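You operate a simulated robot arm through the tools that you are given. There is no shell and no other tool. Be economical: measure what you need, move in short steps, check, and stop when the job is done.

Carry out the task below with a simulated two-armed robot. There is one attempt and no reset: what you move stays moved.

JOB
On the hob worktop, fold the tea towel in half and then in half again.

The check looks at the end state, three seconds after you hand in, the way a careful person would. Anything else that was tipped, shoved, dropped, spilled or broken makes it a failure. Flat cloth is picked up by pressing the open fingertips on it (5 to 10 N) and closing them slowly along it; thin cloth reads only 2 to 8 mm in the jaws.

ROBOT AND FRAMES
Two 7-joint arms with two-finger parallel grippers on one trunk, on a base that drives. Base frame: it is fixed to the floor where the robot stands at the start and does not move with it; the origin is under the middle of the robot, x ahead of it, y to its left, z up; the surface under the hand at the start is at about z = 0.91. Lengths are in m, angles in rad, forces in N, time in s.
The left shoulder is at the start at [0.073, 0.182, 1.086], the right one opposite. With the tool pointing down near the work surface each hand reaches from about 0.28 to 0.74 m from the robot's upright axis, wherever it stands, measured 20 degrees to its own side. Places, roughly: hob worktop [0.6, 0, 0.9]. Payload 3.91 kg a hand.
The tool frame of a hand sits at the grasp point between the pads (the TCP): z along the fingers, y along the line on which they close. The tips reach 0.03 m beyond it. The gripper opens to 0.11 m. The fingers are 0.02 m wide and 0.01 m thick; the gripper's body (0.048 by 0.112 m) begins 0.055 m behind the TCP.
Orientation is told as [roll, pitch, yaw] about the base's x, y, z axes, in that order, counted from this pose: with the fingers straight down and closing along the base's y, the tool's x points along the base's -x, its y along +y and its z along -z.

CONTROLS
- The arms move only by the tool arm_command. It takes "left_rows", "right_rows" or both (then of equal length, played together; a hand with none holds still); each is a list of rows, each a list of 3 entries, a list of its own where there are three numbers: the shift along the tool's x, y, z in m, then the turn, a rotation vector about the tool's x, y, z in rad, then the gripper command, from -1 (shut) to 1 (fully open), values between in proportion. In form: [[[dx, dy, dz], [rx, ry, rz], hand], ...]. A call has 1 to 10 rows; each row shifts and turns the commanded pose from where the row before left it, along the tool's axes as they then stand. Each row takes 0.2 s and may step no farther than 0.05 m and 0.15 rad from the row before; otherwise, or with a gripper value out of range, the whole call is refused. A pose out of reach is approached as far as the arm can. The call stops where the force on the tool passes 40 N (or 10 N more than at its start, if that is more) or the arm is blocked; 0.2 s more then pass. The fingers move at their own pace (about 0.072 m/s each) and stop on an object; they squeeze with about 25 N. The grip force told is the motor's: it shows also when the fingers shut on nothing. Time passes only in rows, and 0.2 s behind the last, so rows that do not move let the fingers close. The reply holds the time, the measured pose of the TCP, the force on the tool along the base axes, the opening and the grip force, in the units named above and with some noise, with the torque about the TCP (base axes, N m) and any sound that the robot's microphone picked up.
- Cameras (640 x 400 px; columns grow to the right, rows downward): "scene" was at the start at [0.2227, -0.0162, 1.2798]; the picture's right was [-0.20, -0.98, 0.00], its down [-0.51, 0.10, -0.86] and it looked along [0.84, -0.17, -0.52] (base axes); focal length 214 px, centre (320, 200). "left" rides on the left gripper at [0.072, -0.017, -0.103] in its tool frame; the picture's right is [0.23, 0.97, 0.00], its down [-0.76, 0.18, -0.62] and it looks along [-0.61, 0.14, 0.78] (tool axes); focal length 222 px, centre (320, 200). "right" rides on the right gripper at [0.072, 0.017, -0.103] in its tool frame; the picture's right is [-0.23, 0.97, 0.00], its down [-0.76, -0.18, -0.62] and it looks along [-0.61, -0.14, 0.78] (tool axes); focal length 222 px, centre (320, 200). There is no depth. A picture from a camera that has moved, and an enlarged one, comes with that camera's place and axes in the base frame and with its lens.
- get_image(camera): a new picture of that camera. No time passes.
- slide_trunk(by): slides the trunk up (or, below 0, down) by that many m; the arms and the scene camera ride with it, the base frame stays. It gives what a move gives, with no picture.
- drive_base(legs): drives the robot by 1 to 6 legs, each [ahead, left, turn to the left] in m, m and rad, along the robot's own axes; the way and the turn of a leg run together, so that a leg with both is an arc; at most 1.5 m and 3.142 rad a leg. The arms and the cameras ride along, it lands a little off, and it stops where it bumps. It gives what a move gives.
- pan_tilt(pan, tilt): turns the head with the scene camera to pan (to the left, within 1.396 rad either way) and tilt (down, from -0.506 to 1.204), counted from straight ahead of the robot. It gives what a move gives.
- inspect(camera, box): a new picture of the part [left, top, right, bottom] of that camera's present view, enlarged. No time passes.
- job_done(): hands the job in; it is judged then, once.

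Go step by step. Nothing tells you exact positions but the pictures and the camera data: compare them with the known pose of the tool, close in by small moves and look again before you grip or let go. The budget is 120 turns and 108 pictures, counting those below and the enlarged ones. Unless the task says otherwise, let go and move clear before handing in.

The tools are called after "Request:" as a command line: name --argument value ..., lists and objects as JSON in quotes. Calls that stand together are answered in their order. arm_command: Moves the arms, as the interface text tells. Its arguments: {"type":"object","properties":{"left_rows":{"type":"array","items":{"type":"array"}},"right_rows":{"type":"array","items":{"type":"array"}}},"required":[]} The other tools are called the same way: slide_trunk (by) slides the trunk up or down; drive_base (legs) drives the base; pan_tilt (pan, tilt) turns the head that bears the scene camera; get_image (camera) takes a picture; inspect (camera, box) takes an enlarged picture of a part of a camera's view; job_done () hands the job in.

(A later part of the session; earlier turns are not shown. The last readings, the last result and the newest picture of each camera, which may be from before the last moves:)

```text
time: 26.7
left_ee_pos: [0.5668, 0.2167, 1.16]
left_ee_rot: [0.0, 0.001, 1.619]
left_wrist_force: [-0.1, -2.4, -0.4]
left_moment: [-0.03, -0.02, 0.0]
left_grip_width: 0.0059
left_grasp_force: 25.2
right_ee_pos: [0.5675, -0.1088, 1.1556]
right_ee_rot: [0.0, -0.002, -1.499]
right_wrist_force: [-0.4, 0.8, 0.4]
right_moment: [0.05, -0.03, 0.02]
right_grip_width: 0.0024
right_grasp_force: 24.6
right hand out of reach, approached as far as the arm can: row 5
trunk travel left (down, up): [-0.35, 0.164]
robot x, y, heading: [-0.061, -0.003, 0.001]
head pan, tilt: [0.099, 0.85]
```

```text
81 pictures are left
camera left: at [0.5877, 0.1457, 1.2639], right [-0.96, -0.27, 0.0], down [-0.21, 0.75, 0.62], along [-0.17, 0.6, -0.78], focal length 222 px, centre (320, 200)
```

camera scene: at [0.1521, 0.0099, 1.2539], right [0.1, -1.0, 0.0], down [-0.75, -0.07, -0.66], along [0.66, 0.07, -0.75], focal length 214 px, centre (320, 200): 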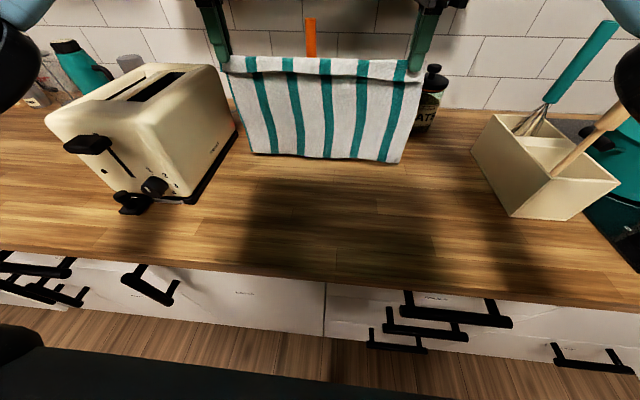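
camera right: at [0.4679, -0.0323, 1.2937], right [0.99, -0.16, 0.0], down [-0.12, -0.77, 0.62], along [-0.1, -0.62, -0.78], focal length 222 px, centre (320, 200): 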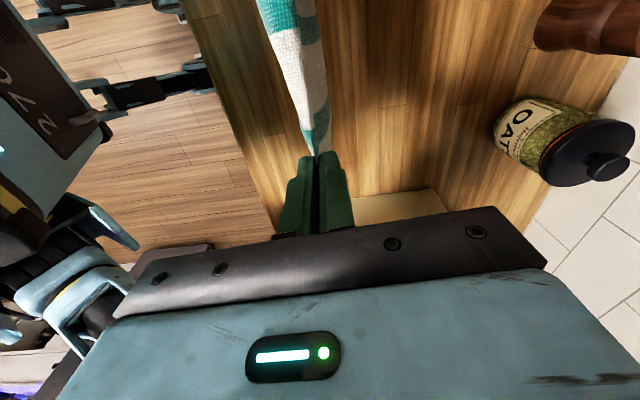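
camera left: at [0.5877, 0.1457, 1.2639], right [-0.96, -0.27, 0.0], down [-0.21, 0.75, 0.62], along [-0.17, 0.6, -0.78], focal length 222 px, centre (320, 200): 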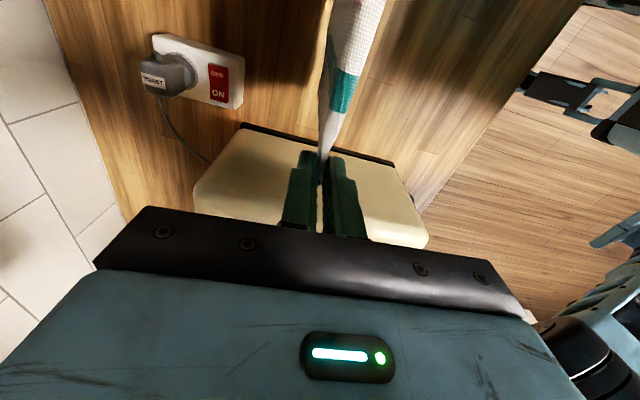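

The hem is just about touching. Now I pull back and down along a quarter arc to lay the towel flat.

Request:
arm_command --left_rows '[[[0, 0.01, 0.02], [0, 0, 0], -1], [[-0.0006, 0.03, 0.012], [0, 0, 0], -1], [[-0.0007, 0.035, 0.018], [0, 0, 0], -1], [[-0.0007, 0.035, 0.025], [0, 0, 0], -1], [[-0.0007, 0.033, 0.035], [0, 0, 0], -1], [[-0.0005, 0.025, 0.035], [0, 0, 0], -1], [[-0.0003, 0.015, 0.03], [0, 0, 0], -1], [[0, 0.01, 0.018], [0, 0, 0], -1], [[0, 0, 0], [0, 0, 0], -1]]' --right_rows '[[[0, -0.01, 0.02], [0, 0, 0], -1], [[0.0018, -0.03, 0.012], [0, 0, 0], -1], [[0.002, -0.035, 0.018], [0, 0, 0], -1], [[0.002, -0.035, 0.025], [0, 0, 0], -1], [[0.002, -0.033, 0.035], [0, 0, 0], -1], [[0.0015, -0.025, 0.035], [0, 0, 0], -1], [[0.001, -0.015, 0.03], [0, 0, 0], -1], [[0, -0.01, 0.018], [0, 0, 0], -1], [[0, 0, 0], [0, 0, 0], -1]]'

Request:
get_image --camera "scene"

Request:
get_image --camera "left"

Request:
get_image --camera "right"

```text
time: 28.7
left_ee_pos: [0.3744, 0.2076, 0.9683]
left_ee_rot: [0.002, 0.0, 1.62]
left_wrist_force: [0.1, -0.5, -0.5]
left_moment: [-0.02, -0.02, -0.01]
left_grip_width: 0.0061
left_grasp_force: 25.0
right_ee_pos: [0.3743, -0.1139, 0.9624]
right_ee_rot: [-0.001, -0.003, -1.5]
right_wrist_force: [0.1, 0.0, -0.1]
right_moment: [-0.02, -0.04, 0.01]
right_grip_width: 0.0023
right_grasp_force: 25.3
trunk travel left (down, up): [-0.35, 0.164]
robot x, y, heading: [-0.0603, 0.0008, -0.003]
head pan, tilt: [0.099, 0.85]
```

```text
80 pictures are left
camera scene: at [0.1522, 0.0099, 1.2539], right [0.1, -1.0, 0.0], down [-0.75, -0.07, -0.66], along [0.66, 0.07, -0.75], focal length 214 px, centre (320, 200)
```

scene: 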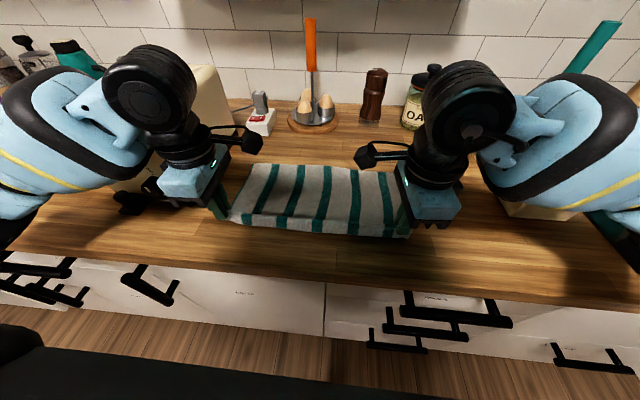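

```text
79 pictures are left
camera left: at [0.3948, 0.1378, 1.0716], right [-0.96, -0.27, 0.0], down [-0.21, 0.75, 0.62], along [-0.17, 0.6, -0.78], focal length 222 px, centre (320, 200)
```

left: 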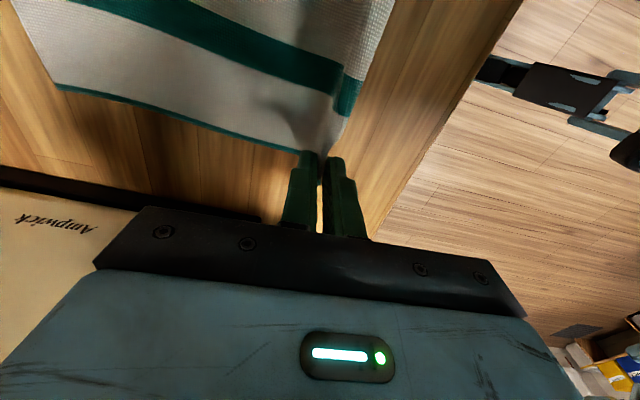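

```text
78 pictures are left
camera right: at [0.3866, -0.0386, 1.065], right [0.99, -0.16, 0.0], down [-0.12, -0.77, 0.62], along [-0.1, -0.62, -0.78], focal length 222 px, centre (320, 200)
```

right: 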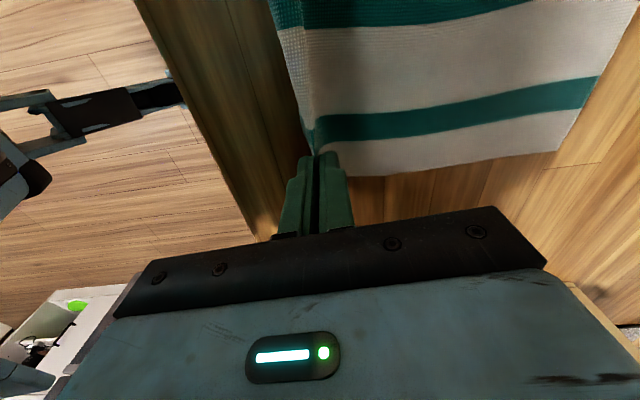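

Nearly flat. I lower the last bit, open slowly with the tips near the surface to spread the ridge, then lift.

Request:
arm_command --left_rows '[[[0, 0.01, 0.012], [0, 0, 0], -1], [[0, 0.01, 0.012], [0, 0, 0], -1], [[0, 0, 0], [0, 0, 0], -0.7], [[0, 0, 0], [0, 0, 0], -0.4], [[0, 0, 0], [0, 0, 0], -0.1], [[0, 0, -0.02], [0, 0, 0], -0.1], [[0, 0, -0.03], [0, 0, 0], -0.1], [[0, 0, -0.03], [0, 0, 0], -0.3], [[0, 0, 0], [0, 0, 0], -0.5]]' --right_rows '[[[0, -0.009, 0.009], [0, 0, 0], -1], [[0, -0.009, 0.009], [0, 0, 0], -1], [[0, 0, 0], [0, 0, 0], -0.7], [[0, 0, 0], [0, 0, 0], -0.4], [[0, 0, 0], [0, 0, 0], -0.1], [[0, 0, -0.02], [0, 0, 0], -0.1], [[0, 0, -0.03], [0, 0, 0], -0.1], [[0, 0, -0.03], [0, 0, 0], -0.3], [[0, 0, 0], [0, 0, 0], -0.5]]'

Request:
get_image --camera "scene"

Request:
get_image --camera "left"

Request:
get_image --camera "right"

```text
time: 30.7
left_ee_pos: [0.3557, 0.2086, 1.0233]
left_ee_rot: [0.003, 0.0, 1.619]
left_wrist_force: [-0.3, -0.5, 0.0]
left_moment: [0.01, -0.03, -0.03]
left_grip_width: 0.0276
left_grasp_force: 0.1
right_ee_pos: [0.3554, -0.1141, 1.0247]
right_ee_rot: [-0.002, 0.0, -1.499]
right_wrist_force: [-0.7, 0.1, -0.1]
right_moment: [0.01, 0.02, 0.01]
right_grip_width: 0.0276
right_grasp_force: 0.1
trunk travel left (down, up): [-0.35, 0.164]
robot x, y, heading: [-0.0591, 0.0026, 0.0]
head pan, tilt: [0.099, 0.85]
```

```text
77 pictures are left
camera scene: at [0.1525, 0.0098, 1.2538], right [0.1, -1.0, 0.0], down [-0.75, -0.07, -0.66], along [0.66, 0.07, -0.75], focal length 214 px, centre (320, 200)
```

scene: 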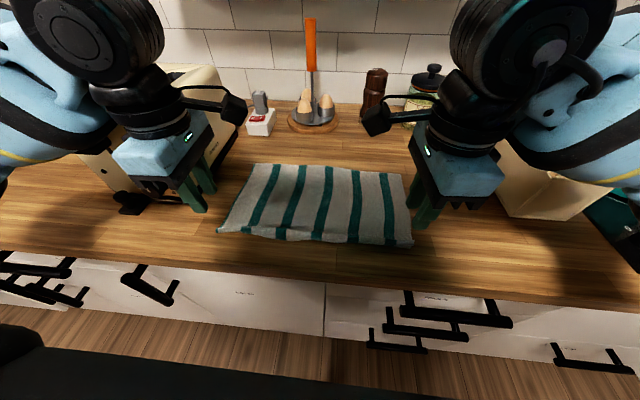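

```text
76 pictures are left
camera left: at [0.3756, 0.1383, 1.1276], right [-0.96, -0.27, 0.0], down [-0.21, 0.75, 0.62], along [-0.17, 0.6, -0.78], focal length 222 px, centre (320, 200)
```

left: 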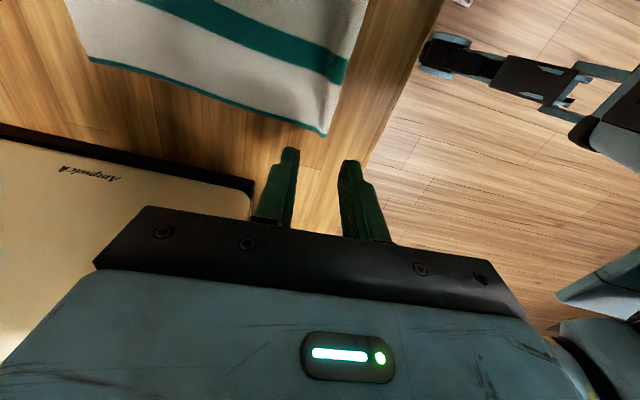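

```text
75 pictures are left
camera right: at [0.3687, -0.0396, 1.1277], right [0.99, -0.16, 0.0], down [-0.12, -0.77, 0.62], along [-0.1, -0.62, -0.78], focal length 222 px, centre (320, 200)
```

right: 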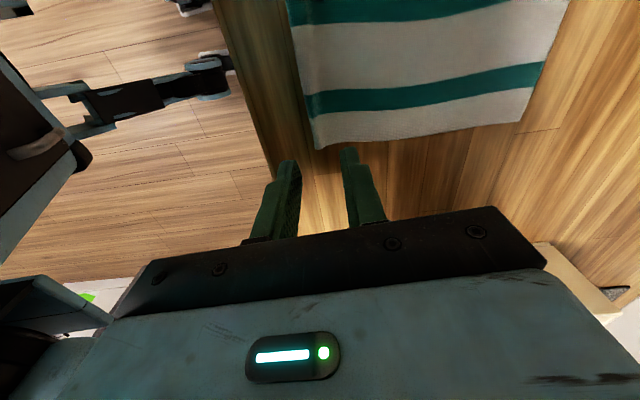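

The towel is flat again with a slight curl along the near edge. I look closer.

Request:
inspect --camera "scene" --box '[200, 140, 440, 270]'

Request:
inspect --camera "left" --box '[220, 50, 420, 180]'

```text
2.67 times, centred on (320, 205) of scene
camera zoom: at [0.1525, 0.0098, 1.2538], right [0.1, -1.0, 0.0], down [-0.75, -0.07, -0.66], along [0.66, 0.07, -0.75], focal length 572 px, centre (320, 187)
```

zoom: 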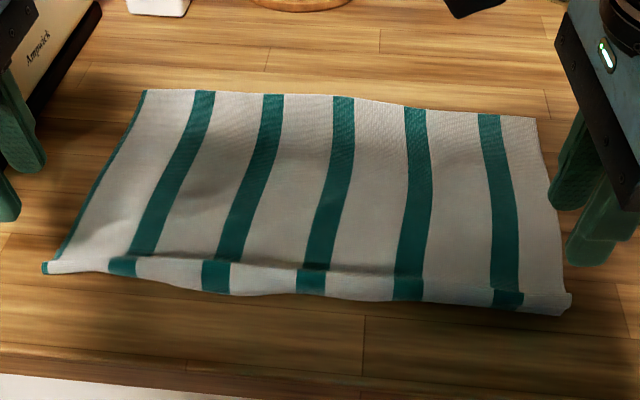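

```text
3.08 times, centred on (320, 115) of left
camera zoom: at [0.3756, 0.1383, 1.1276], right [-0.96, -0.27, 0.0], down [-0.21, 0.75, 0.62], along [-0.17, 0.6, -0.78], focal length 684 px, centre (320, 462)
```

zoom: 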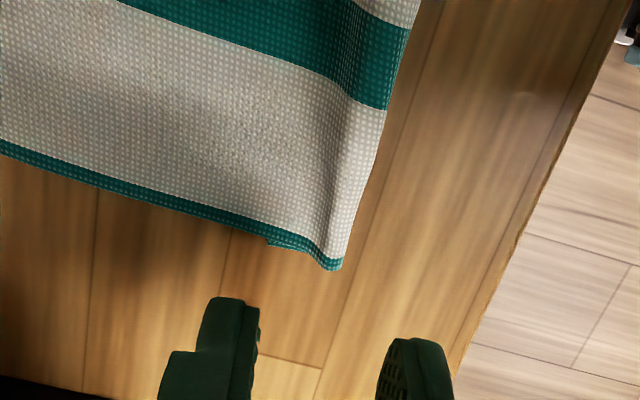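

The near hem now lies tucked under as a small fold. I'll pick the towel up by the flat far edge instead, with the outer fingers exactly at that edge, so that hem can hang out straight.

Request:
arm_command --left_rows '[[[0, 0, 0], [0, 0, 0.05], -0.45], [[0.002, -0.037, 0], [0, 0, 0], -0.45], [[0.002, -0.037, 0], [0, 0, 0], -0.45], [[0.002, -0.037, 0], [0, 0, 0], -0.45], [[0.002, -0.037, 0], [0, 0, 0], -0.45], [[0.002, -0.038, 0], [0, 0, 0], -0.45], [[0, 0, 0.03], [0, 0, 0], -0.45], [[0, 0, 0.025], [0, 0, 0], -0.45], [[0, 0, 0], [0, 0, 0], -0.45]]' --right_rows '[[[0, 0, 0], [0, 0, 0.07], -0.45], [[-0.0026, 0.037, 0], [0, 0, 0], -0.45], [[-0.0026, 0.037, 0], [0, 0, 0], -0.45], [[-0.0026, 0.037, 0], [0, 0, 0], -0.45], [[-0.0026, 0.037, 0], [0, 0, 0], -0.45], [[-0.0026, 0.036, 0], [0, 0, 0], -0.45], [[0, 0, 0.03], [0, 0, 0], -0.45], [[0, 0, 0.025], [0, 0, 0], -0.45], [[0, 0, 0], [0, 0, 0], -0.45]]'

Request:
get_image --camera "left"

Request:
get_image --camera "right"

```text
time: 32.9
left_ee_pos: [0.5403, 0.211, 1.0551]
left_ee_rot: [-0.16, 0.017, 1.595]
left_wrist_force: [0.7, 0.0, -0.3]
left_moment: [0.01, -0.01, -0.01]
left_grip_width: 0.0301
left_grasp_force: 0.1
right_ee_pos: [0.5286, -0.1239, 0.973]
right_ee_rot: [0.007, 0.001, -1.564]
right_wrist_force: [-0.3, -0.5, 0.8]
right_moment: [0.02, -0.02, 0.03]
right_grip_width: 0.0302
right_grasp_force: 0.1
trunk travel left (down, up): [-0.35, 0.164]
robot x, y, heading: [-0.0631, -0.0007, 0.006]
head pan, tilt: [0.099, 0.85]
stopped in row 9 (left hand): the arm was blocked; the commanded pose is now the measured one
```

```text
72 pictures are left
camera left: at [0.5428, 0.1413, 1.1603], right [-0.96, -0.25, -0.15], down [-0.29, 0.76, 0.57], along [-0.03, 0.59, -0.8], focal length 222 px, centre (320, 200)
```

left: 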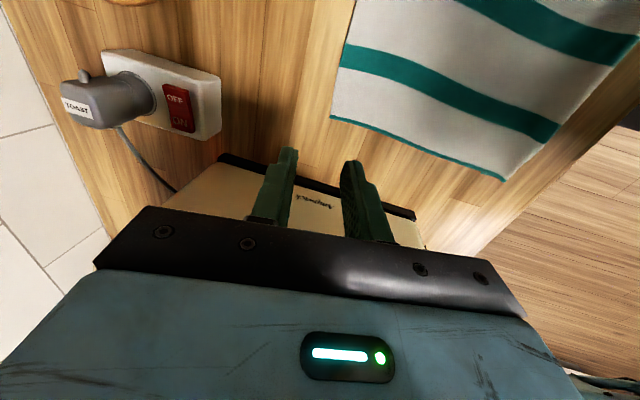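

```text
71 pictures are left
camera right: at [0.5454, -0.0513, 1.0759], right [0.98, -0.22, 0.01], down [-0.18, -0.76, 0.62], along [-0.13, -0.61, -0.78], focal length 222 px, centre (320, 200)
```

right: 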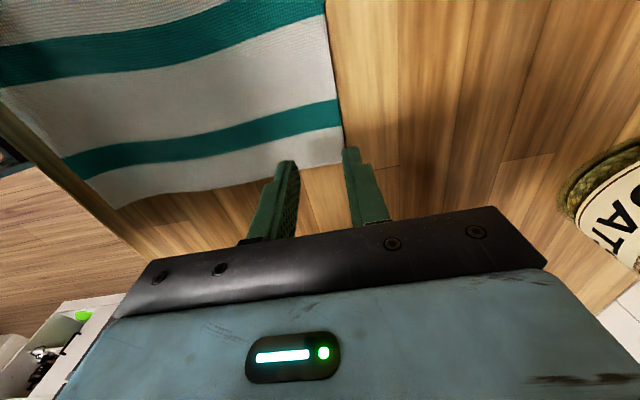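

The left arm was blocked. I check in the scene view what it met, probably near the toaster.

Request:
get_image --camera "scene"

Request:
pan_tilt --pan 0.7 --tilt 0.5

Request:
get_image --camera "scene"

```text
70 pictures are left
camera scene: at [0.1377, 0.0081, 1.2541], right [0.1, -0.99, 0.0], down [-0.74, -0.08, -0.67], along [0.66, 0.07, -0.74], focal length 214 px, centre (320, 200)
```

scene: 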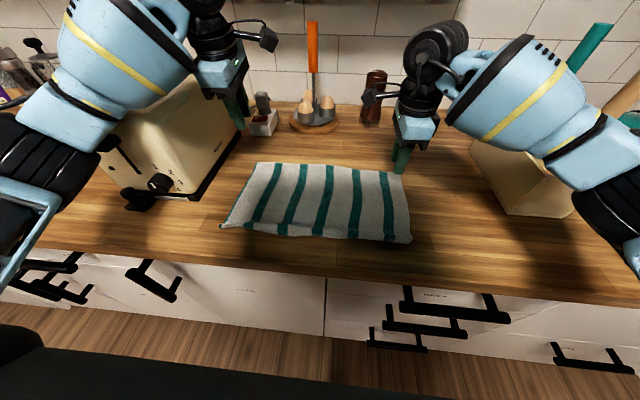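

```text
time: 33.9
left_ee_pos: [0.5407, 0.2107, 1.0532]
left_ee_rot: [-0.156, 0.015, 1.59]
left_wrist_force: [-0.4, -0.5, -0.2]
left_moment: [-0.02, -0.03, 0.01]
left_grip_width: 0.0303
left_grasp_force: 0.1
right_ee_pos: [0.529, -0.1246, 0.9769]
right_ee_rot: [0.013, 0.0, -1.566]
right_wrist_force: [0.2, -0.2, -0.3]
right_moment: [0.01, 0.03, 0.01]
right_grip_width: 0.0302
right_grasp_force: 0.1
trunk travel left (down, up): [-0.35, 0.164]
robot x, y, heading: [-0.0633, 0.0001, 0.001]
head pan, tilt: [0.7, 0.499]
```

```text
69 pictures are left
camera scene: at [0.1274, 0.0612, 1.2864], right [0.65, -0.76, 0.01], down [-0.35, -0.31, -0.88], along [0.68, 0.57, -0.47], focal length 214 px, centre (320, 200)
```

scene: 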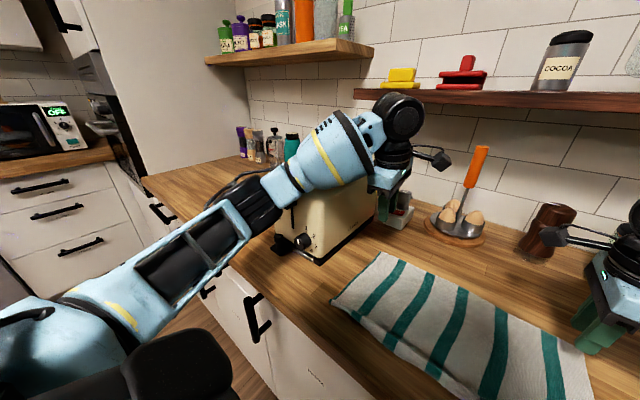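

The left forearm is over the toaster and touching it, so I lift the left hand straight up right away.

Request:
arm_command --left_rows '[[[0, 0, -0.02], [0, 0, 0], -0.45], [[0, 0, -0.03], [0, 0, 0], -0.45], [[0, 0, -0.03], [0, 0, 0], -0.45], [[0, 0, -0.03], [0, 0, 0], -0.45], [[0, 0, 0], [0, 0, 0], -0.45]]' --right_rows '[[[0, 0, -0.01], [0, 0, 0], -0.45], [[0, 0, -0.02], [0, 0, 0], -0.45], [[0, 0, -0.03], [0, 0, 0], -0.45], [[0, 0, -0.03], [0, 0, 0], -0.45], [[0, 0, 0], [0, 0, 0], -0.45]]'

Request:
get_image --camera "scene"

```text
time: 35.1
left_ee_pos: [0.5389, 0.2088, 1.15]
left_ee_rot: [-0.136, 0.014, 1.588]
left_wrist_force: [-0.2, 0.9, -0.3]
left_moment: [0.0, 0.0, 0.03]
left_grip_width: 0.0302
left_grasp_force: 0.1
right_ee_pos: [0.5406, -0.1239, 1.0584]
right_ee_rot: [-0.001, -0.001, -1.568]
right_wrist_force: [0.4, 0.1, 0.5]
right_moment: [-0.01, -0.04, -0.02]
right_grip_width: 0.0299
right_grasp_force: 0.0
trunk travel left (down, up): [-0.35, 0.164]
robot x, y, heading: [-0.0606, 0.0019, 0.0]
head pan, tilt: [0.7, 0.499]
```

```text
68 pictures are left
camera scene: at [0.1445, 0.0613, 1.2837], right [0.65, -0.76, 0.0], down [-0.37, -0.31, -0.88], along [0.67, 0.57, -0.48], focal length 214 px, centre (320, 200)
```

scene: 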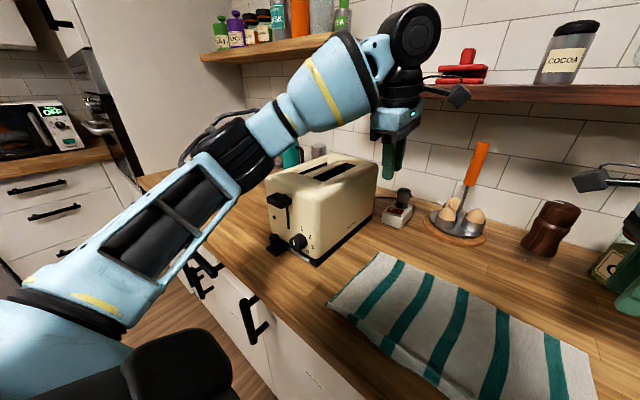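

The toaster looks to be in place. I raise the trunk so the forearms come in higher over the toaster and the box, and square up the left hand.

Request:
slide_trunk --by 0.15

Request:
arm_command --left_rows '[[[0, 0, 0], [0, -0.136, 0], -0.45], [[0, 0, 0.02], [0, 0, 0], -0.45], [[0, 0, 0.04], [0, 0, 0], -0.45], [[0, 0, 0.04], [0, 0, 0], -0.45], [[0, 0, 0.04], [0, 0, 0], -0.45], [[0, 0, 0], [0, 0, 0], -0.45]]' --right_rows '[[[0, 0, 0], [0, 0, 0], -0.45], [[0, 0, 0.01], [0, 0, 0], -0.45], [[0, 0, 0.02], [0, 0, 0], -0.45], [[0, 0, 0.02], [0, 0, 0], -0.45], [[0, 0, 0.02], [0, 0, 0], -0.45], [[0, 0, 0], [0, 0, 0], -0.45]]'

Request:
get_image --camera "scene"

```text
time: 36.8
left_ee_pos: [0.5397, 0.211, 1.2976]
left_ee_rot: [-0.132, 0.014, 1.588]
left_wrist_force: [-0.2, 0.1, 0.2]
left_moment: [0.0, 0.0, 0.01]
left_grip_width: 0.0304
left_grasp_force: 0.1
right_ee_pos: [0.5407, -0.1231, 1.2076]
right_ee_rot: [-0.003, -0.002, -1.568]
right_wrist_force: [1.0, 0.1, -0.3]
right_moment: [-0.03, -0.01, 0.01]
right_grip_width: 0.0305
right_grasp_force: 0.0
trunk travel left (down, up): [-0.5, 0.014]
robot x, y, heading: [-0.0608, -0.0007, 0.002]
head pan, tilt: [0.7, 0.499]
```

```text
time: 38.2
left_ee_pos: [0.5566, 0.2281, 1.1631]
left_ee_rot: [-0.137, -0.121, 1.606]
left_wrist_force: [0.5, 0.2, -0.2]
left_moment: [0.01, 0.0, 0.0]
left_grip_width: 0.0303
left_grasp_force: 0.1
right_ee_pos: [0.541, -0.1245, 1.1412]
right_ee_rot: [0.001, -0.003, -1.566]
right_wrist_force: [-0.3, -0.7, 0.3]
right_moment: [-0.02, -0.01, -0.04]
right_grip_width: 0.0304
right_grasp_force: 0.0
trunk travel left (down, up): [-0.5, 0.014]
robot x, y, heading: [-0.0611, 0.0015, 0.003]
head pan, tilt: [0.7, 0.499]
```

```text
67 pictures are left
camera scene: at [0.0411, 0.061, 1.4584], right [0.65, -0.76, 0.0], down [-0.36, -0.31, -0.88], along [0.67, 0.57, -0.48], focal length 214 px, centre (320, 200)
```

scene: 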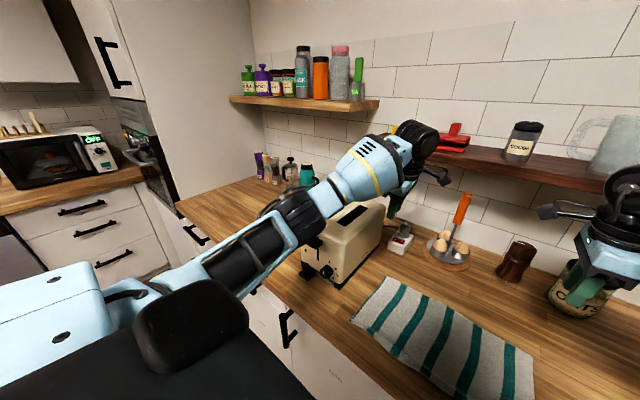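

The tool turns apply in its own order, so I correct the left hand's tilt properly before going down.

Request:
arm_command --left_rows '[[[0, 0, 0], [0, 0.121, 0], -0.45], [[0, 0, 0], [-0.137, 0, 0], -0.45], [[0, 0, 0], [0, 0, 0.03], -0.45], [[0, 0, 0], [0, 0, 0], -0.45]]'

Request:
pan_tilt --pan 0.35 --tilt 0.75

Request:
get_image --camera "scene"

```text
time: 39.2
left_ee_pos: [0.5577, 0.2261, 1.1624]
left_ee_rot: [0.003, 0.002, 1.559]
left_wrist_force: [-0.2, 0.4, -0.2]
left_moment: [-0.01, 0.01, -0.02]
left_grip_width: 0.0304
left_grasp_force: 0.1
right_ee_pos: [0.5406, -0.1249, 1.1392]
right_ee_rot: [-0.003, -0.002, -1.568]
right_wrist_force: [0.3, -0.2, 0.8]
right_moment: [-0.02, -0.03, -0.01]
right_grip_width: 0.0304
right_grasp_force: 0.0
trunk travel left (down, up): [-0.5, 0.014]
robot x, y, heading: [-0.0606, 0.0014, -0.002]
head pan, tilt: [0.7, 0.499]
```

```text
time: 40.1
left_ee_pos: [0.5572, 0.2262, 1.1628]
left_ee_rot: [0.001, 0.0, 1.56]
left_wrist_force: [0.1, -0.2, -0.9]
left_moment: [0.0, -0.03, 0.0]
left_grip_width: 0.0304
left_grasp_force: 0.0
right_ee_pos: [0.5405, -0.124, 1.14]
right_ee_rot: [0.0, -0.001, -1.567]
right_wrist_force: [-0.4, -0.5, -0.2]
right_moment: [0.0, 0.01, 0.01]
right_grip_width: 0.0304
right_grasp_force: 0.1
trunk travel left (down, up): [-0.5, 0.014]
robot x, y, heading: [-0.0606, -0.0008, 0.0]
head pan, tilt: [0.351, 0.75]
```

```text
66 pictures are left
camera scene: at [0.0502, 0.0312, 1.4363], right [0.35, -0.94, 0.0], down [-0.64, -0.24, -0.73], along [0.69, 0.25, -0.68], focal length 214 px, centre (320, 200)
```

scene: 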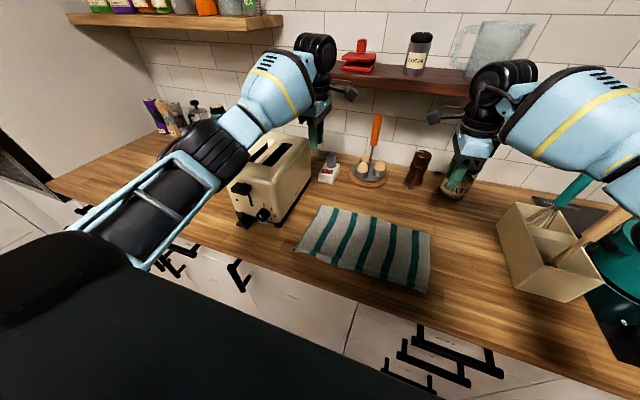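

The left forearm can't get low near the far-left corner because of the toaster. I'll slide the towel about 8 cm to the right by pressing lightly on it with both hands, and first bring the hands over its middle.

Request:
arm_command --left_rows '[[[0.027, 0.027, 0], [0, 0, 0], -0.8], [[0.027, 0.027, 0], [0, 0, 0], -0.8], [[0.026, 0.027, 0], [0, 0, 0], -0.8], [[0.026, 0.026, 0], [0, 0, 0], -0.8], [[0, 0, 0.05], [0, 0, 0], -0.8], [[0, 0, 0.05], [0, 0, 0], -0.8], [[0, 0, 0.05], [0, 0, 0], -0.8], [[0, 0, 0.045], [0, 0, 0], -0.8], [[0, 0, 0], [0, 0, 0], -0.8]]' --right_rows '[[[0.019, -0.023, 0], [0, 0, 0], -0.8], [[0.019, -0.023, 0], [0, 0, 0], -0.8], [[0.018, -0.022, 0], [0, 0, 0], -0.8], [[0.018, -0.022, 0], [0, 0, 0], -0.8], [[0, 0, 0.045], [0, 0, 0], -0.8], [[0, 0, 0.045], [0, 0, 0], -0.8], [[0, 0, 0.045], [0, 0, 0], -0.8], [[0, 0, 0.04], [0, 0, 0], -0.8], [[0, 0, 0], [0, 0, 0], -0.8]]'

Request:
get_image --camera "scene"

```text
time: 41.5
left_ee_pos: [0.453, 0.1251, 1.0762]
left_ee_rot: [-0.006, 0.005, 1.566]
left_wrist_force: [-0.1, 1.5, 1.8]
left_moment: [-0.3, -0.08, -0.03]
left_grip_width: 0.0114
left_grasp_force: 0.0
right_ee_pos: [0.4504, -0.0544, 1.0524]
right_ee_rot: [-0.005, -0.013, -1.576]
right_wrist_force: [1.1, -1.9, -0.3]
right_moment: [0.13, 0.06, -0.09]
right_grip_width: 0.0114
right_grasp_force: 0.1
trunk travel left (down, up): [-0.5, 0.014]
robot x, y, heading: [-0.0573, -0.0004, 0.004]
head pan, tilt: [0.351, 0.75]
stopped in row 7 (right hand): the force on the tool passed its limit at 42 N (the readings are from after the stop); the commanded pose is now the measured one
```

```text
65 pictures are left
camera scene: at [0.0503, 0.031, 1.4364], right [0.35, -0.94, 0.0], down [-0.64, -0.24, -0.73], along [0.69, 0.25, -0.68], focal length 214 px, centre (320, 200)
```

scene: 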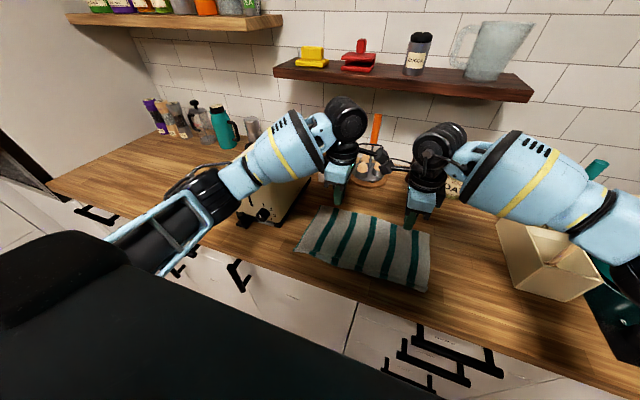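

The two wrist camera brackets bumped each other. I separate the hands and check the right forearm against the utensils.

Request:
arm_command --left_rows '[[[-0.03, 0, 0], [0, 0, 0], -0.8], [[-0.03, 0, 0], [0, 0, 0], -0.8], [[0, 0, 0], [0, 0, 0], -0.8]]' --right_rows '[[[-0.015, 0, 0], [0, 0, 0], -0.8], [[-0.015, 0, 0], [0, 0, 0], -0.8], [[0, 0, 0], [0, 0, 0], -0.8]]'

Request:
pan_tilt --pan -0.4 --tilt 0.75

Request:
get_image --camera "scene"

```text
time: 42.3
left_ee_pos: [0.4514, 0.1831, 1.0758]
left_ee_rot: [-0.005, 0.006, 1.565]
left_wrist_force: [-0.9, -0.9, 0.5]
left_moment: [0.01, -0.05, 0.02]
left_grip_width: 0.0111
left_grasp_force: 0.1
right_ee_pos: [0.4505, -0.0833, 1.0516]
right_ee_rot: [-0.007, -0.012, -1.577]
right_wrist_force: [0.2, 0.5, 0.8]
right_moment: [-0.01, -0.02, 0.02]
right_grip_width: 0.0107
right_grasp_force: 0.0
trunk travel left (down, up): [-0.5, 0.014]
robot x, y, heading: [-0.0618, 0.0005, 0.004]
head pan, tilt: [0.351, 0.75]
```

```text
time: 43.4
left_ee_pos: [0.4511, 0.1847, 1.0744]
left_ee_rot: [-0.006, 0.006, 1.565]
left_wrist_force: [0.2, -0.4, 0.8]
left_moment: [0.01, 0.02, 0.01]
left_grip_width: 0.0113
left_grasp_force: 0.1
right_ee_pos: [0.4507, -0.0834, 1.052]
right_ee_rot: [-0.007, -0.011, -1.576]
right_wrist_force: [0.0, -0.1, -0.1]
right_moment: [-0.01, -0.01, 0.04]
right_grip_width: 0.0112
right_grasp_force: 0.1
trunk travel left (down, up): [-0.5, 0.014]
robot x, y, heading: [-0.0585, 0.003, -0.0]
head pan, tilt: [-0.4, 0.75]
```

```text
64 pictures are left
camera scene: at [0.0492, -0.0295, 1.4362], right [-0.39, -0.92, 0.0], down [-0.63, 0.26, -0.73], along [0.67, -0.28, -0.68], focal length 214 px, centre (320, 200)
```

scene: 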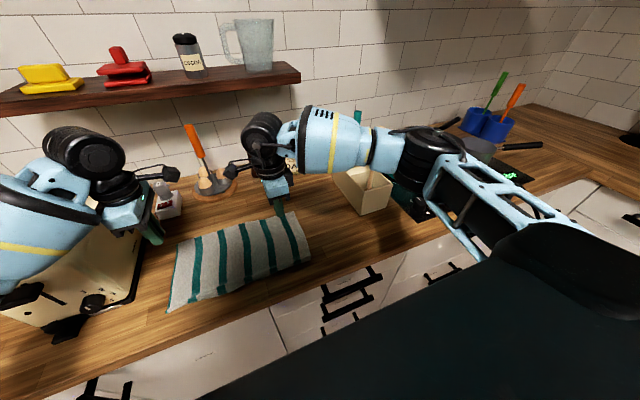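

Neither arm touches anything. I place the left hand nearer (x ≈ 0.40) and the right one farther (x ≈ 0.50) to stay clear of the toaster, then lower.

Request:
arm_command --left_rows '[[[0.01, 0.025, 0], [0.005, 0.005, 0], -0.8], [[0.01, 0.025, 0], [0, 0, 0], -0.8], [[0, 0, 0.04], [0, 0, 0], -0.8], [[0, 0, 0.04], [0, 0, 0], -0.8], [[0, 0, 0.035], [0, 0, 0], -0.8], [[0, 0, 0], [0, 0, 0], -0.8]]' --right_rows '[[[-0.005, 0.025, 0], [0, 0.01, 0], -0.8], [[0, 0.025, 0], [0, 0, 0], -0.8], [[0, 0, 0.03], [0, 0, 0], -0.8], [[0, 0, 0.03], [0, 0, 0], -0.8], [[0, 0, 0.03], [0, 0, 0], -0.8], [[0, 0, 0], [0, 0, 0], -0.8]]'

Request:
pan_tilt --pan 0.1 --tilt 0.85

Request:
get_image --camera "scene"

```text
time: 44.8
left_ee_pos: [0.4017, 0.1638, 0.9583]
left_ee_rot: [-0.012, 0.008, 1.567]
left_wrist_force: [0.3, 0.7, -0.1]
left_moment: [0.03, 0.02, 0.0]
left_grip_width: 0.0109
left_grasp_force: 0.0
right_ee_pos: [0.4988, -0.0907, 0.9619]
right_ee_rot: [-0.007, -0.003, -1.577]
right_wrist_force: [0.0, -0.5, -0.5]
right_moment: [0.0, 0.01, -0.02]
right_grip_width: 0.011
right_grasp_force: 0.1
trunk travel left (down, up): [-0.5, 0.014]
robot x, y, heading: [-0.0607, 0.0007, -0.0]
head pan, tilt: [-0.4, 0.75]
```

```text
time: 45.7
left_ee_pos: [0.4021, 0.164, 0.9574]
left_ee_rot: [-0.012, 0.009, 1.566]
left_wrist_force: [0.0, -0.4, -0.2]
left_moment: [0.0, -0.02, 0.01]
left_grip_width: 0.0111
left_grasp_force: 0.1
right_ee_pos: [0.5, -0.0907, 0.9621]
right_ee_rot: [-0.007, -0.003, -1.577]
right_wrist_force: [-0.7, -0.8, -0.4]
right_moment: [0.0, 0.0, 0.01]
right_grip_width: 0.0111
right_grasp_force: 0.1
trunk travel left (down, up): [-0.5, 0.014]
robot x, y, heading: [-0.0572, 0.0004, -0.002]
head pan, tilt: [0.099, 0.85]
```

```text
63 pictures are left
camera scene: at [0.0505, 0.0103, 1.4282], right [0.1, -0.99, 0.0], down [-0.75, -0.08, -0.66], along [0.66, 0.07, -0.75], focal length 214 px, centre (320, 200)
```

scene: 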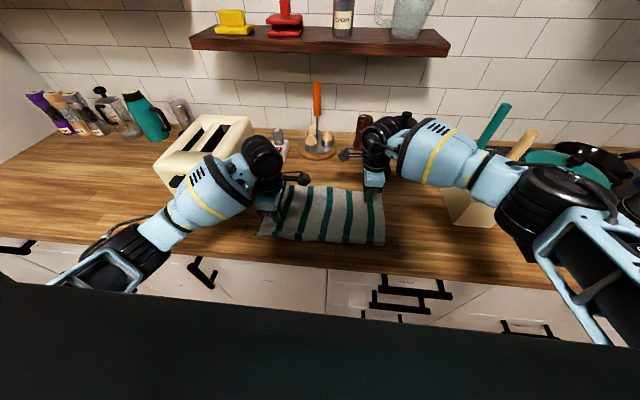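

Clear on both sides. I lower both hands to contact.

Request:
arm_command --left_rows '[[[0, 0, 0.008], [0, 0, 0], -0.8], [[0, 0, 0.005], [0, 0, 0], -0.8], [[0, 0, 0], [0, 0, 0], -0.8]]' --right_rows '[[[0, 0, 0.01], [0, 0, 0], -0.8], [[0, 0, 0.007], [0, 0, 0], -0.8], [[0, 0, 0], [0, 0, 0], -0.8]]'

Request:
arm_command --left_rows '[[[0, 0, 0.0015], [0, 0, 0], -0.8], [[0, 0, 0], [0, 0, 0], -0.8]]' --right_rows '[[[0, 0, 0.0015], [0, 0, 0], -0.8], [[0, 0, 0], [0, 0, 0], -0.8]]'

```text
time: 46.5
left_ee_pos: [0.4038, 0.1643, 0.9456]
left_ee_rot: [-0.012, 0.01, 1.564]
left_wrist_force: [0.0, -0.2, -0.3]
left_moment: [0.03, 0.0, 0.04]
left_grip_width: 0.011
left_grasp_force: 0.1
right_ee_pos: [0.4988, -0.0902, 0.9453]
right_ee_rot: [-0.007, -0.003, -1.576]
right_wrist_force: [0.1, 0.5, -0.5]
right_moment: [-0.02, 0.02, -0.02]
right_grip_width: 0.0112
right_grasp_force: 0.2
trunk travel left (down, up): [-0.5, 0.014]
robot x, y, heading: [-0.0609, 0.0006, 0.007]
head pan, tilt: [0.099, 0.85]
```

```text
time: 47.1
left_ee_pos: [0.403, 0.1631, 0.9441]
left_ee_rot: [-0.008, 0.01, 1.567]
left_wrist_force: [-0.4, 0.8, -0.3]
left_moment: [-0.02, -0.02, 0.02]
left_grip_width: 0.0109
left_grasp_force: 0.0
right_ee_pos: [0.4994, -0.0901, 0.9428]
right_ee_rot: [-0.007, -0.003, -1.576]
right_wrist_force: [-0.2, -0.2, 0.6]
right_moment: [0.02, 0.0, -0.01]
right_grip_width: 0.0111
right_grasp_force: 0.0
trunk travel left (down, up): [-0.5, 0.014]
robot x, y, heading: [-0.0616, 0.0003, 0.006]
head pan, tilt: [0.099, 0.85]
```

Request:
arm_command --left_rows '[[[0, 0, 0.0024], [0, 0, 0], -0.8], [[0, 0, 0], [0, 0, 0], -0.8]]' --right_rows '[[[0, 0, 0.0014], [0, 0, 0], -0.8], [[0, 0, 0], [0, 0, 0], -0.8]]'

```text
time: 47.7
left_ee_pos: [0.4023, 0.1638, 0.943]
left_ee_rot: [-0.013, 0.011, 1.566]
left_wrist_force: [-0.2, -0.7, 0.4]
left_moment: [-0.02, 0.0, 0.02]
left_grip_width: 0.011
left_grasp_force: 0.2
right_ee_pos: [0.4988, -0.0905, 0.9425]
right_ee_rot: [-0.007, -0.003, -1.576]
right_wrist_force: [1.1, -0.1, 0.9]
right_moment: [-0.01, -0.02, -0.03]
right_grip_width: 0.0113
right_grasp_force: 0.1
trunk travel left (down, up): [-0.5, 0.014]
robot x, y, heading: [-0.0607, 0.0, 0.002]
head pan, tilt: [0.099, 0.85]
```

Request:
arm_command --left_rows '[[[0, 0, 0.0012], [0, 0, 0], -0.8], [[0, 0, 0], [0, 0, 0], -0.8]]' --right_rows '[[[0, 0, 0.0008], [0, 0, 0], -0.8], [[0, 0, 0], [0, 0, 0], -0.8]]'

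```text
time: 48.3
left_ee_pos: [0.4022, 0.1634, 0.9418]
left_ee_rot: [-0.012, 0.012, 1.565]
left_wrist_force: [0.2, 0.8, 0.6]
left_moment: [-0.04, 0.03, 0.0]
left_grip_width: 0.0108
left_grasp_force: 0.1
right_ee_pos: [0.499, -0.0906, 0.9426]
right_ee_rot: [-0.007, -0.003, -1.575]
right_wrist_force: [-1.7, -0.6, 2.6]
right_moment: [0.0, -0.02, 0.0]
right_grip_width: 0.0108
right_grasp_force: 0.0
trunk travel left (down, up): [-0.5, 0.014]
robot x, y, heading: [-0.0603, -0.0008, 0.003]
head pan, tilt: [0.099, 0.85]
```

Almost there; I press slightly more, aiming for about 6 N.

Request:
arm_command --left_rows '[[[0, 0, 0.0012], [0, 0, 0], -0.8], [[0, 0, 0], [0, 0, 0], -0.8]]' --right_rows '[[[0, 0, 0.0006], [0, 0, 0], -0.8], [[0, 0, 0], [0, 0, 0], -0.8]]'

```text
time: 48.9
left_ee_pos: [0.4029, 0.1638, 0.9408]
left_ee_rot: [-0.012, 0.01, 1.565]
left_wrist_force: [1.2, 1.4, 5.7]
left_moment: [0.02, -0.02, -0.03]
left_grip_width: 0.0107
left_grasp_force: 0.0
right_ee_pos: [0.4998, -0.0909, 0.9408]
right_ee_rot: [-0.004, -0.003, -1.576]
right_wrist_force: [-0.1, 0.2, 6.9]
right_moment: [0.02, -0.02, -0.03]
right_grip_width: 0.011
right_grasp_force: 0.1
trunk travel left (down, up): [-0.5, 0.014]
robot x, y, heading: [-0.06, -0.0008, 0.005]
head pan, tilt: [0.099, 0.85]
```

Contact is about 6 N on both. I drag slowly to the right.

Request:
arm_command --left_rows '[[[0.01, 0, 0], [0, 0, 0], -0.8], [[0.01, 0, 0], [0, 0, 0], -0.8], [[0.01, 0, 0], [0, 0, 0], -0.8], [[0.01, 0, 0], [0, 0, 0], -0.8], [[0, 0, 0], [0, 0, 0], -0.8]]' --right_rows '[[[-0.01, 0, 0], [0, 0, 0], -0.8], [[-0.01, 0, 0], [0, 0, 0], -0.8], [[-0.01, 0, 0], [0, 0, 0], -0.8], [[-0.01, 0, 0], [0, 0, 0], -0.8], [[0, 0, 0], [0, 0, 0], -0.8]]'

Request:
get_image --camera "scene"

Request:
get_image --camera "right"

```text
time: 50.1
left_ee_pos: [0.4006, 0.1233, 0.9416]
left_ee_rot: [-0.013, 0.009, 1.566]
left_wrist_force: [0.4, 0.4, 4.7]
left_moment: [0.08, 0.09, -0.01]
left_grip_width: 0.0111
left_grasp_force: 0.2
right_ee_pos: [0.4982, -0.1316, 0.9416]
right_ee_rot: [-0.004, -0.002, -1.576]
right_wrist_force: [0.9, 2.4, 10.1]
right_moment: [0.06, -0.11, 0.05]
right_grip_width: 0.011
right_grasp_force: 0.0
trunk travel left (down, up): [-0.5, 0.014]
robot x, y, heading: [-0.061, -0.0008, 0.002]
head pan, tilt: [0.099, 0.85]
```

```text
62 pictures are left
camera scene: at [0.0493, 0.0108, 1.4284], right [0.1, -0.99, 0.0], down [-0.75, -0.08, -0.66], along [0.66, 0.07, -0.75], focal length 214 px, centre (320, 200)
```

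scene: 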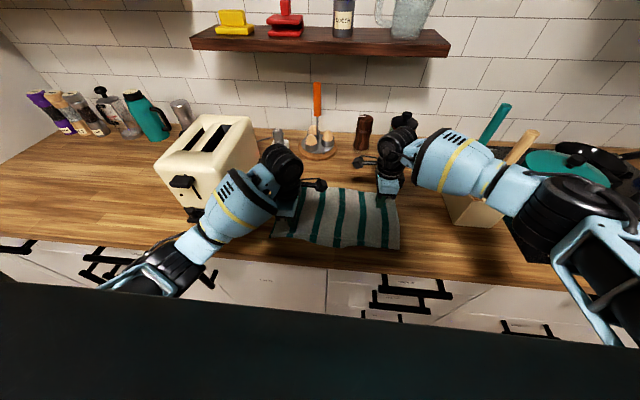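

```text
61 pictures are left
camera right: at [0.5174, -0.0572, 1.0443], right [0.97, -0.23, 0.0], down [-0.18, -0.76, 0.63], along [-0.15, -0.61, -0.78], focal length 222 px, centre (320, 200)
```

right: 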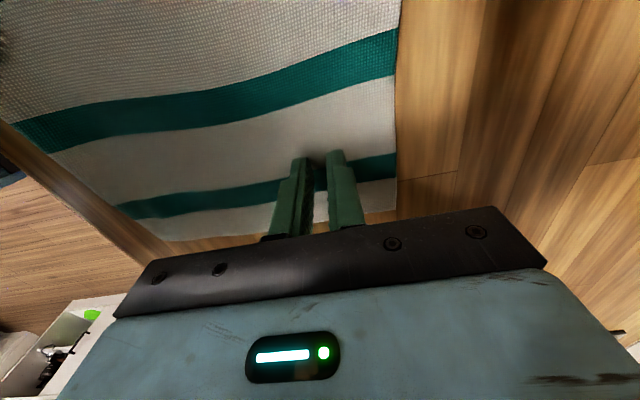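

The towel follows nicely. I drag another 4 cm, then lift off.

Request:
arm_command --left_rows '[[[0.01, 0, 0], [0, 0, 0], -0.8], [[0.01, 0, 0], [0, 0, 0], -0.8], [[0.01, 0, 0], [0, 0, 0], -0.8], [[0.01, 0, 0], [0, 0, 0], -0.8], [[0, 0, 0], [0, 0, 0], -0.8], [[0, 0, -0.03], [0, 0, 0], -0.8], [[0, 0, -0.04], [0, 0, 0], -0.6], [[0, 0, -0.04], [0, 0, 0], -0.45], [[0, 0, 0], [0, 0, 0], -0.45]]' --right_rows '[[[-0.01, 0, 0], [0, 0, 0], -0.8], [[-0.01, 0, 0], [0, 0, 0], -0.8], [[-0.01, 0, 0], [0, 0, 0], -0.8], [[-0.01, 0, 0], [0, 0, 0], -0.8], [[0, 0, 0], [0, 0, 0], -0.8], [[0, 0, -0.03], [0, 0, 0], -0.8], [[0, 0, -0.04], [0, 0, 0], -0.6], [[0, 0, -0.04], [0, 0, 0], -0.45], [[0, 0, 0], [0, 0, 0], -0.45]]'

Request:
inspect --camera "scene" --box '[180, 90, 560, 290]'

Request:
get_image --camera "left"

Request:
get_image --camera "right"

```text
time: 52.1
left_ee_pos: [0.4016, 0.0838, 1.0521]
left_ee_rot: [-0.011, 0.009, 1.566]
left_wrist_force: [1.2, 0.4, -0.3]
left_moment: [0.03, 0.0, 0.04]
left_grip_width: 0.0302
left_grasp_force: 0.0
right_ee_pos: [0.4989, -0.1697, 1.0504]
right_ee_rot: [-0.01, -0.003, -1.575]
right_wrist_force: [0.1, 0.3, -0.3]
right_moment: [-0.01, -0.03, -0.01]
right_grip_width: 0.0305
right_grasp_force: 0.0
trunk travel left (down, up): [-0.5, 0.014]
robot x, y, heading: [-0.0602, -0.0031, -0.0]
head pan, tilt: [0.099, 0.85]
```

```text
1.68 times, centred on (370, 190) of scene
camera zoom: at [0.051, 0.0104, 1.428], right [0.1, -0.99, 0.0], down [-0.75, -0.08, -0.66], along [0.66, 0.07, -0.75], focal length 361 px, centre (236, 217)
```

zoom: 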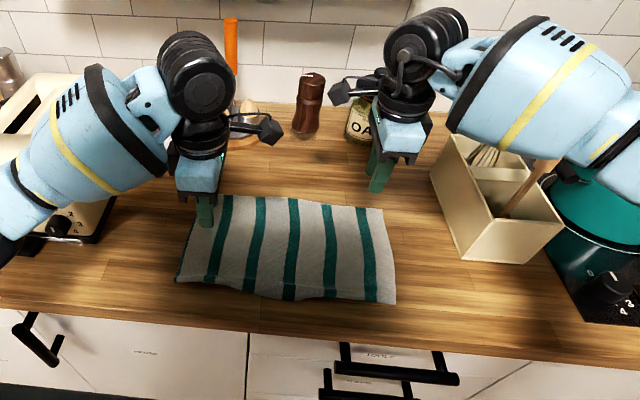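

```text
59 pictures are left
camera left: at [0.4164, 0.0137, 1.1567], right [-0.97, -0.22, -0.01], down [-0.18, 0.77, 0.61], along [-0.13, 0.6, -0.79], focal length 222 px, centre (320, 200)
```

left: 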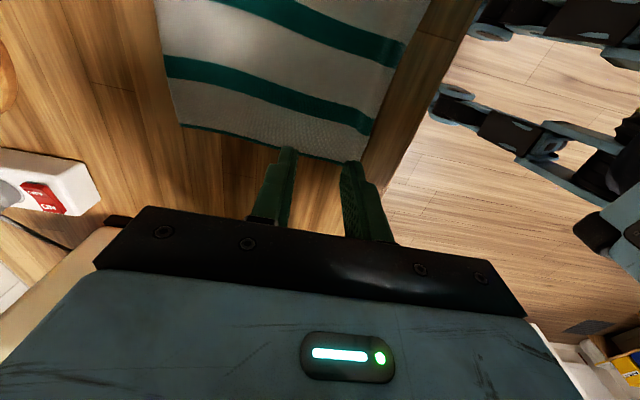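

```text
58 pictures are left
camera right: at [0.5182, -0.0967, 1.1536], right [0.97, -0.23, -0.01], down [-0.18, -0.76, 0.63], along [-0.15, -0.61, -0.78], focal length 222 px, centre (320, 200)
```

right: 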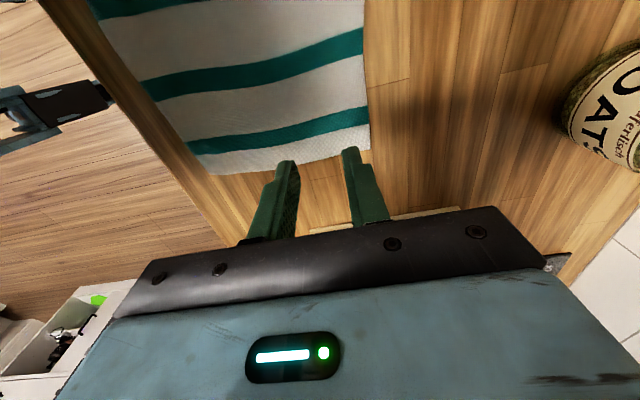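

The towel now spans y −0.22 to 0.13, with its far edge at x ≈ 0.547 and free of the toaster. I bring the hands above the far edge.

Request:
arm_command --left_rows '[[[-0.006, -0.034, 0], [0, 0, 0], -0.45], [[-0.006, -0.034, 0], [0, 0, 0], -0.45], [[-0.007, -0.033, 0], [0, 0, 0], -0.45], [[-0.007, -0.033, 0], [0, 0, 0], -0.45], [[0, 0, 0.03], [0, 0, 0], -0.45], [[0, 0, 0.03], [0, 0, 0], -0.45], [[0, 0, 0.02], [0, 0, 0], -0.45], [[0, 0, 0], [0, 0, 0], -0.45]]' --right_rows '[[[-0.009, 0.01, 0], [0, 0, 0], -0.45], [[-0.009, 0.009, 0], [0, 0, 0], -0.45], [[-0.009, 0.009, 0], [0, 0, 0], -0.45], [[-0.008, 0.009, 0], [0, 0, 0], -0.45], [[0, 0, 0.03], [0, 0, 0], -0.45], [[0, 0, 0.03], [0, 0, 0], -0.45], [[0, 0, 0.02], [0, 0, 0], -0.45], [[0, 0, 0], [0, 0, 0], -0.45]]'

Request:
get_image --camera "scene"

Request:
get_image --camera "left"

Request:
get_image --camera "right"

```text
time: 53.9
left_ee_pos: [0.5347, 0.1101, 0.9719]
left_ee_rot: [-0.011, 0.009, 1.567]
left_wrist_force: [-0.2, -0.1, 0.9]
left_moment: [0.01, 0.0, -0.01]
left_grip_width: 0.0304
left_grasp_force: 0.1
right_ee_pos: [0.5347, -0.2052, 0.97]
right_ee_rot: [-0.007, -0.003, -1.577]
right_wrist_force: [0.3, 0.0, 0.8]
right_moment: [-0.01, -0.02, 0.01]
right_grip_width: 0.0302
right_grasp_force: 0.3
trunk travel left (down, up): [-0.5, 0.014]
robot x, y, heading: [-0.0587, 0.001, 0.004]
head pan, tilt: [0.099, 0.85]
```

```text
57 pictures are left
camera scene: at [0.0502, 0.0105, 1.4283], right [0.1, -0.99, 0.0], down [-0.75, -0.08, -0.66], along [0.66, 0.07, -0.75], focal length 214 px, centre (320, 200)
```

scene: 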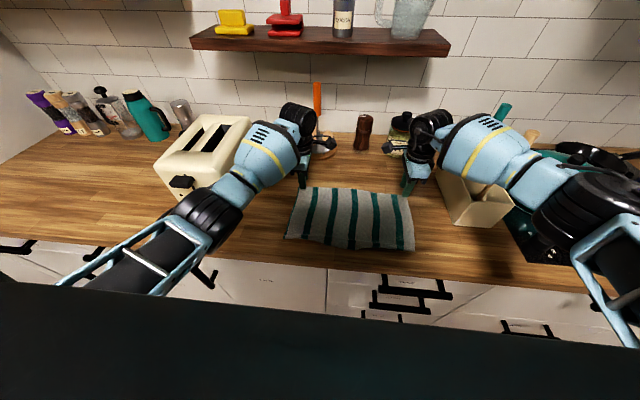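

```text
56 pictures are left
camera left: at [0.5507, 0.0393, 1.0778], right [-0.97, -0.22, -0.01], down [-0.18, 0.77, 0.61], along [-0.13, 0.6, -0.79], focal length 222 px, centre (320, 200)
```

left: 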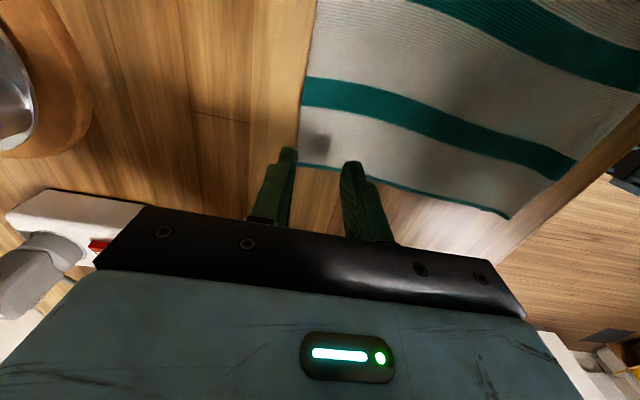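

```text
55 pictures are left
camera right: at [0.5541, -0.1323, 1.0732], right [0.97, -0.23, -0.01], down [-0.18, -0.76, 0.63], along [-0.15, -0.61, -0.78], focal length 222 px, centre (320, 200)
```

right: 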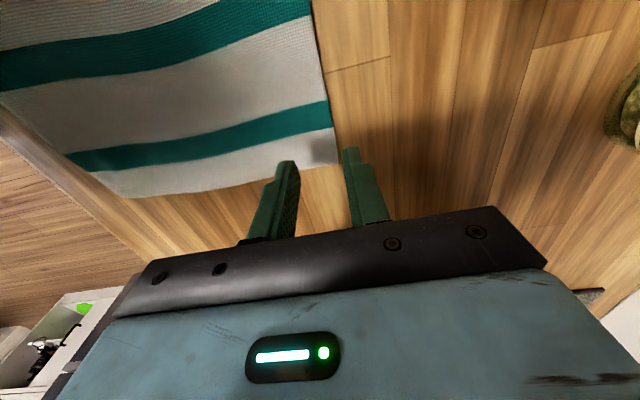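

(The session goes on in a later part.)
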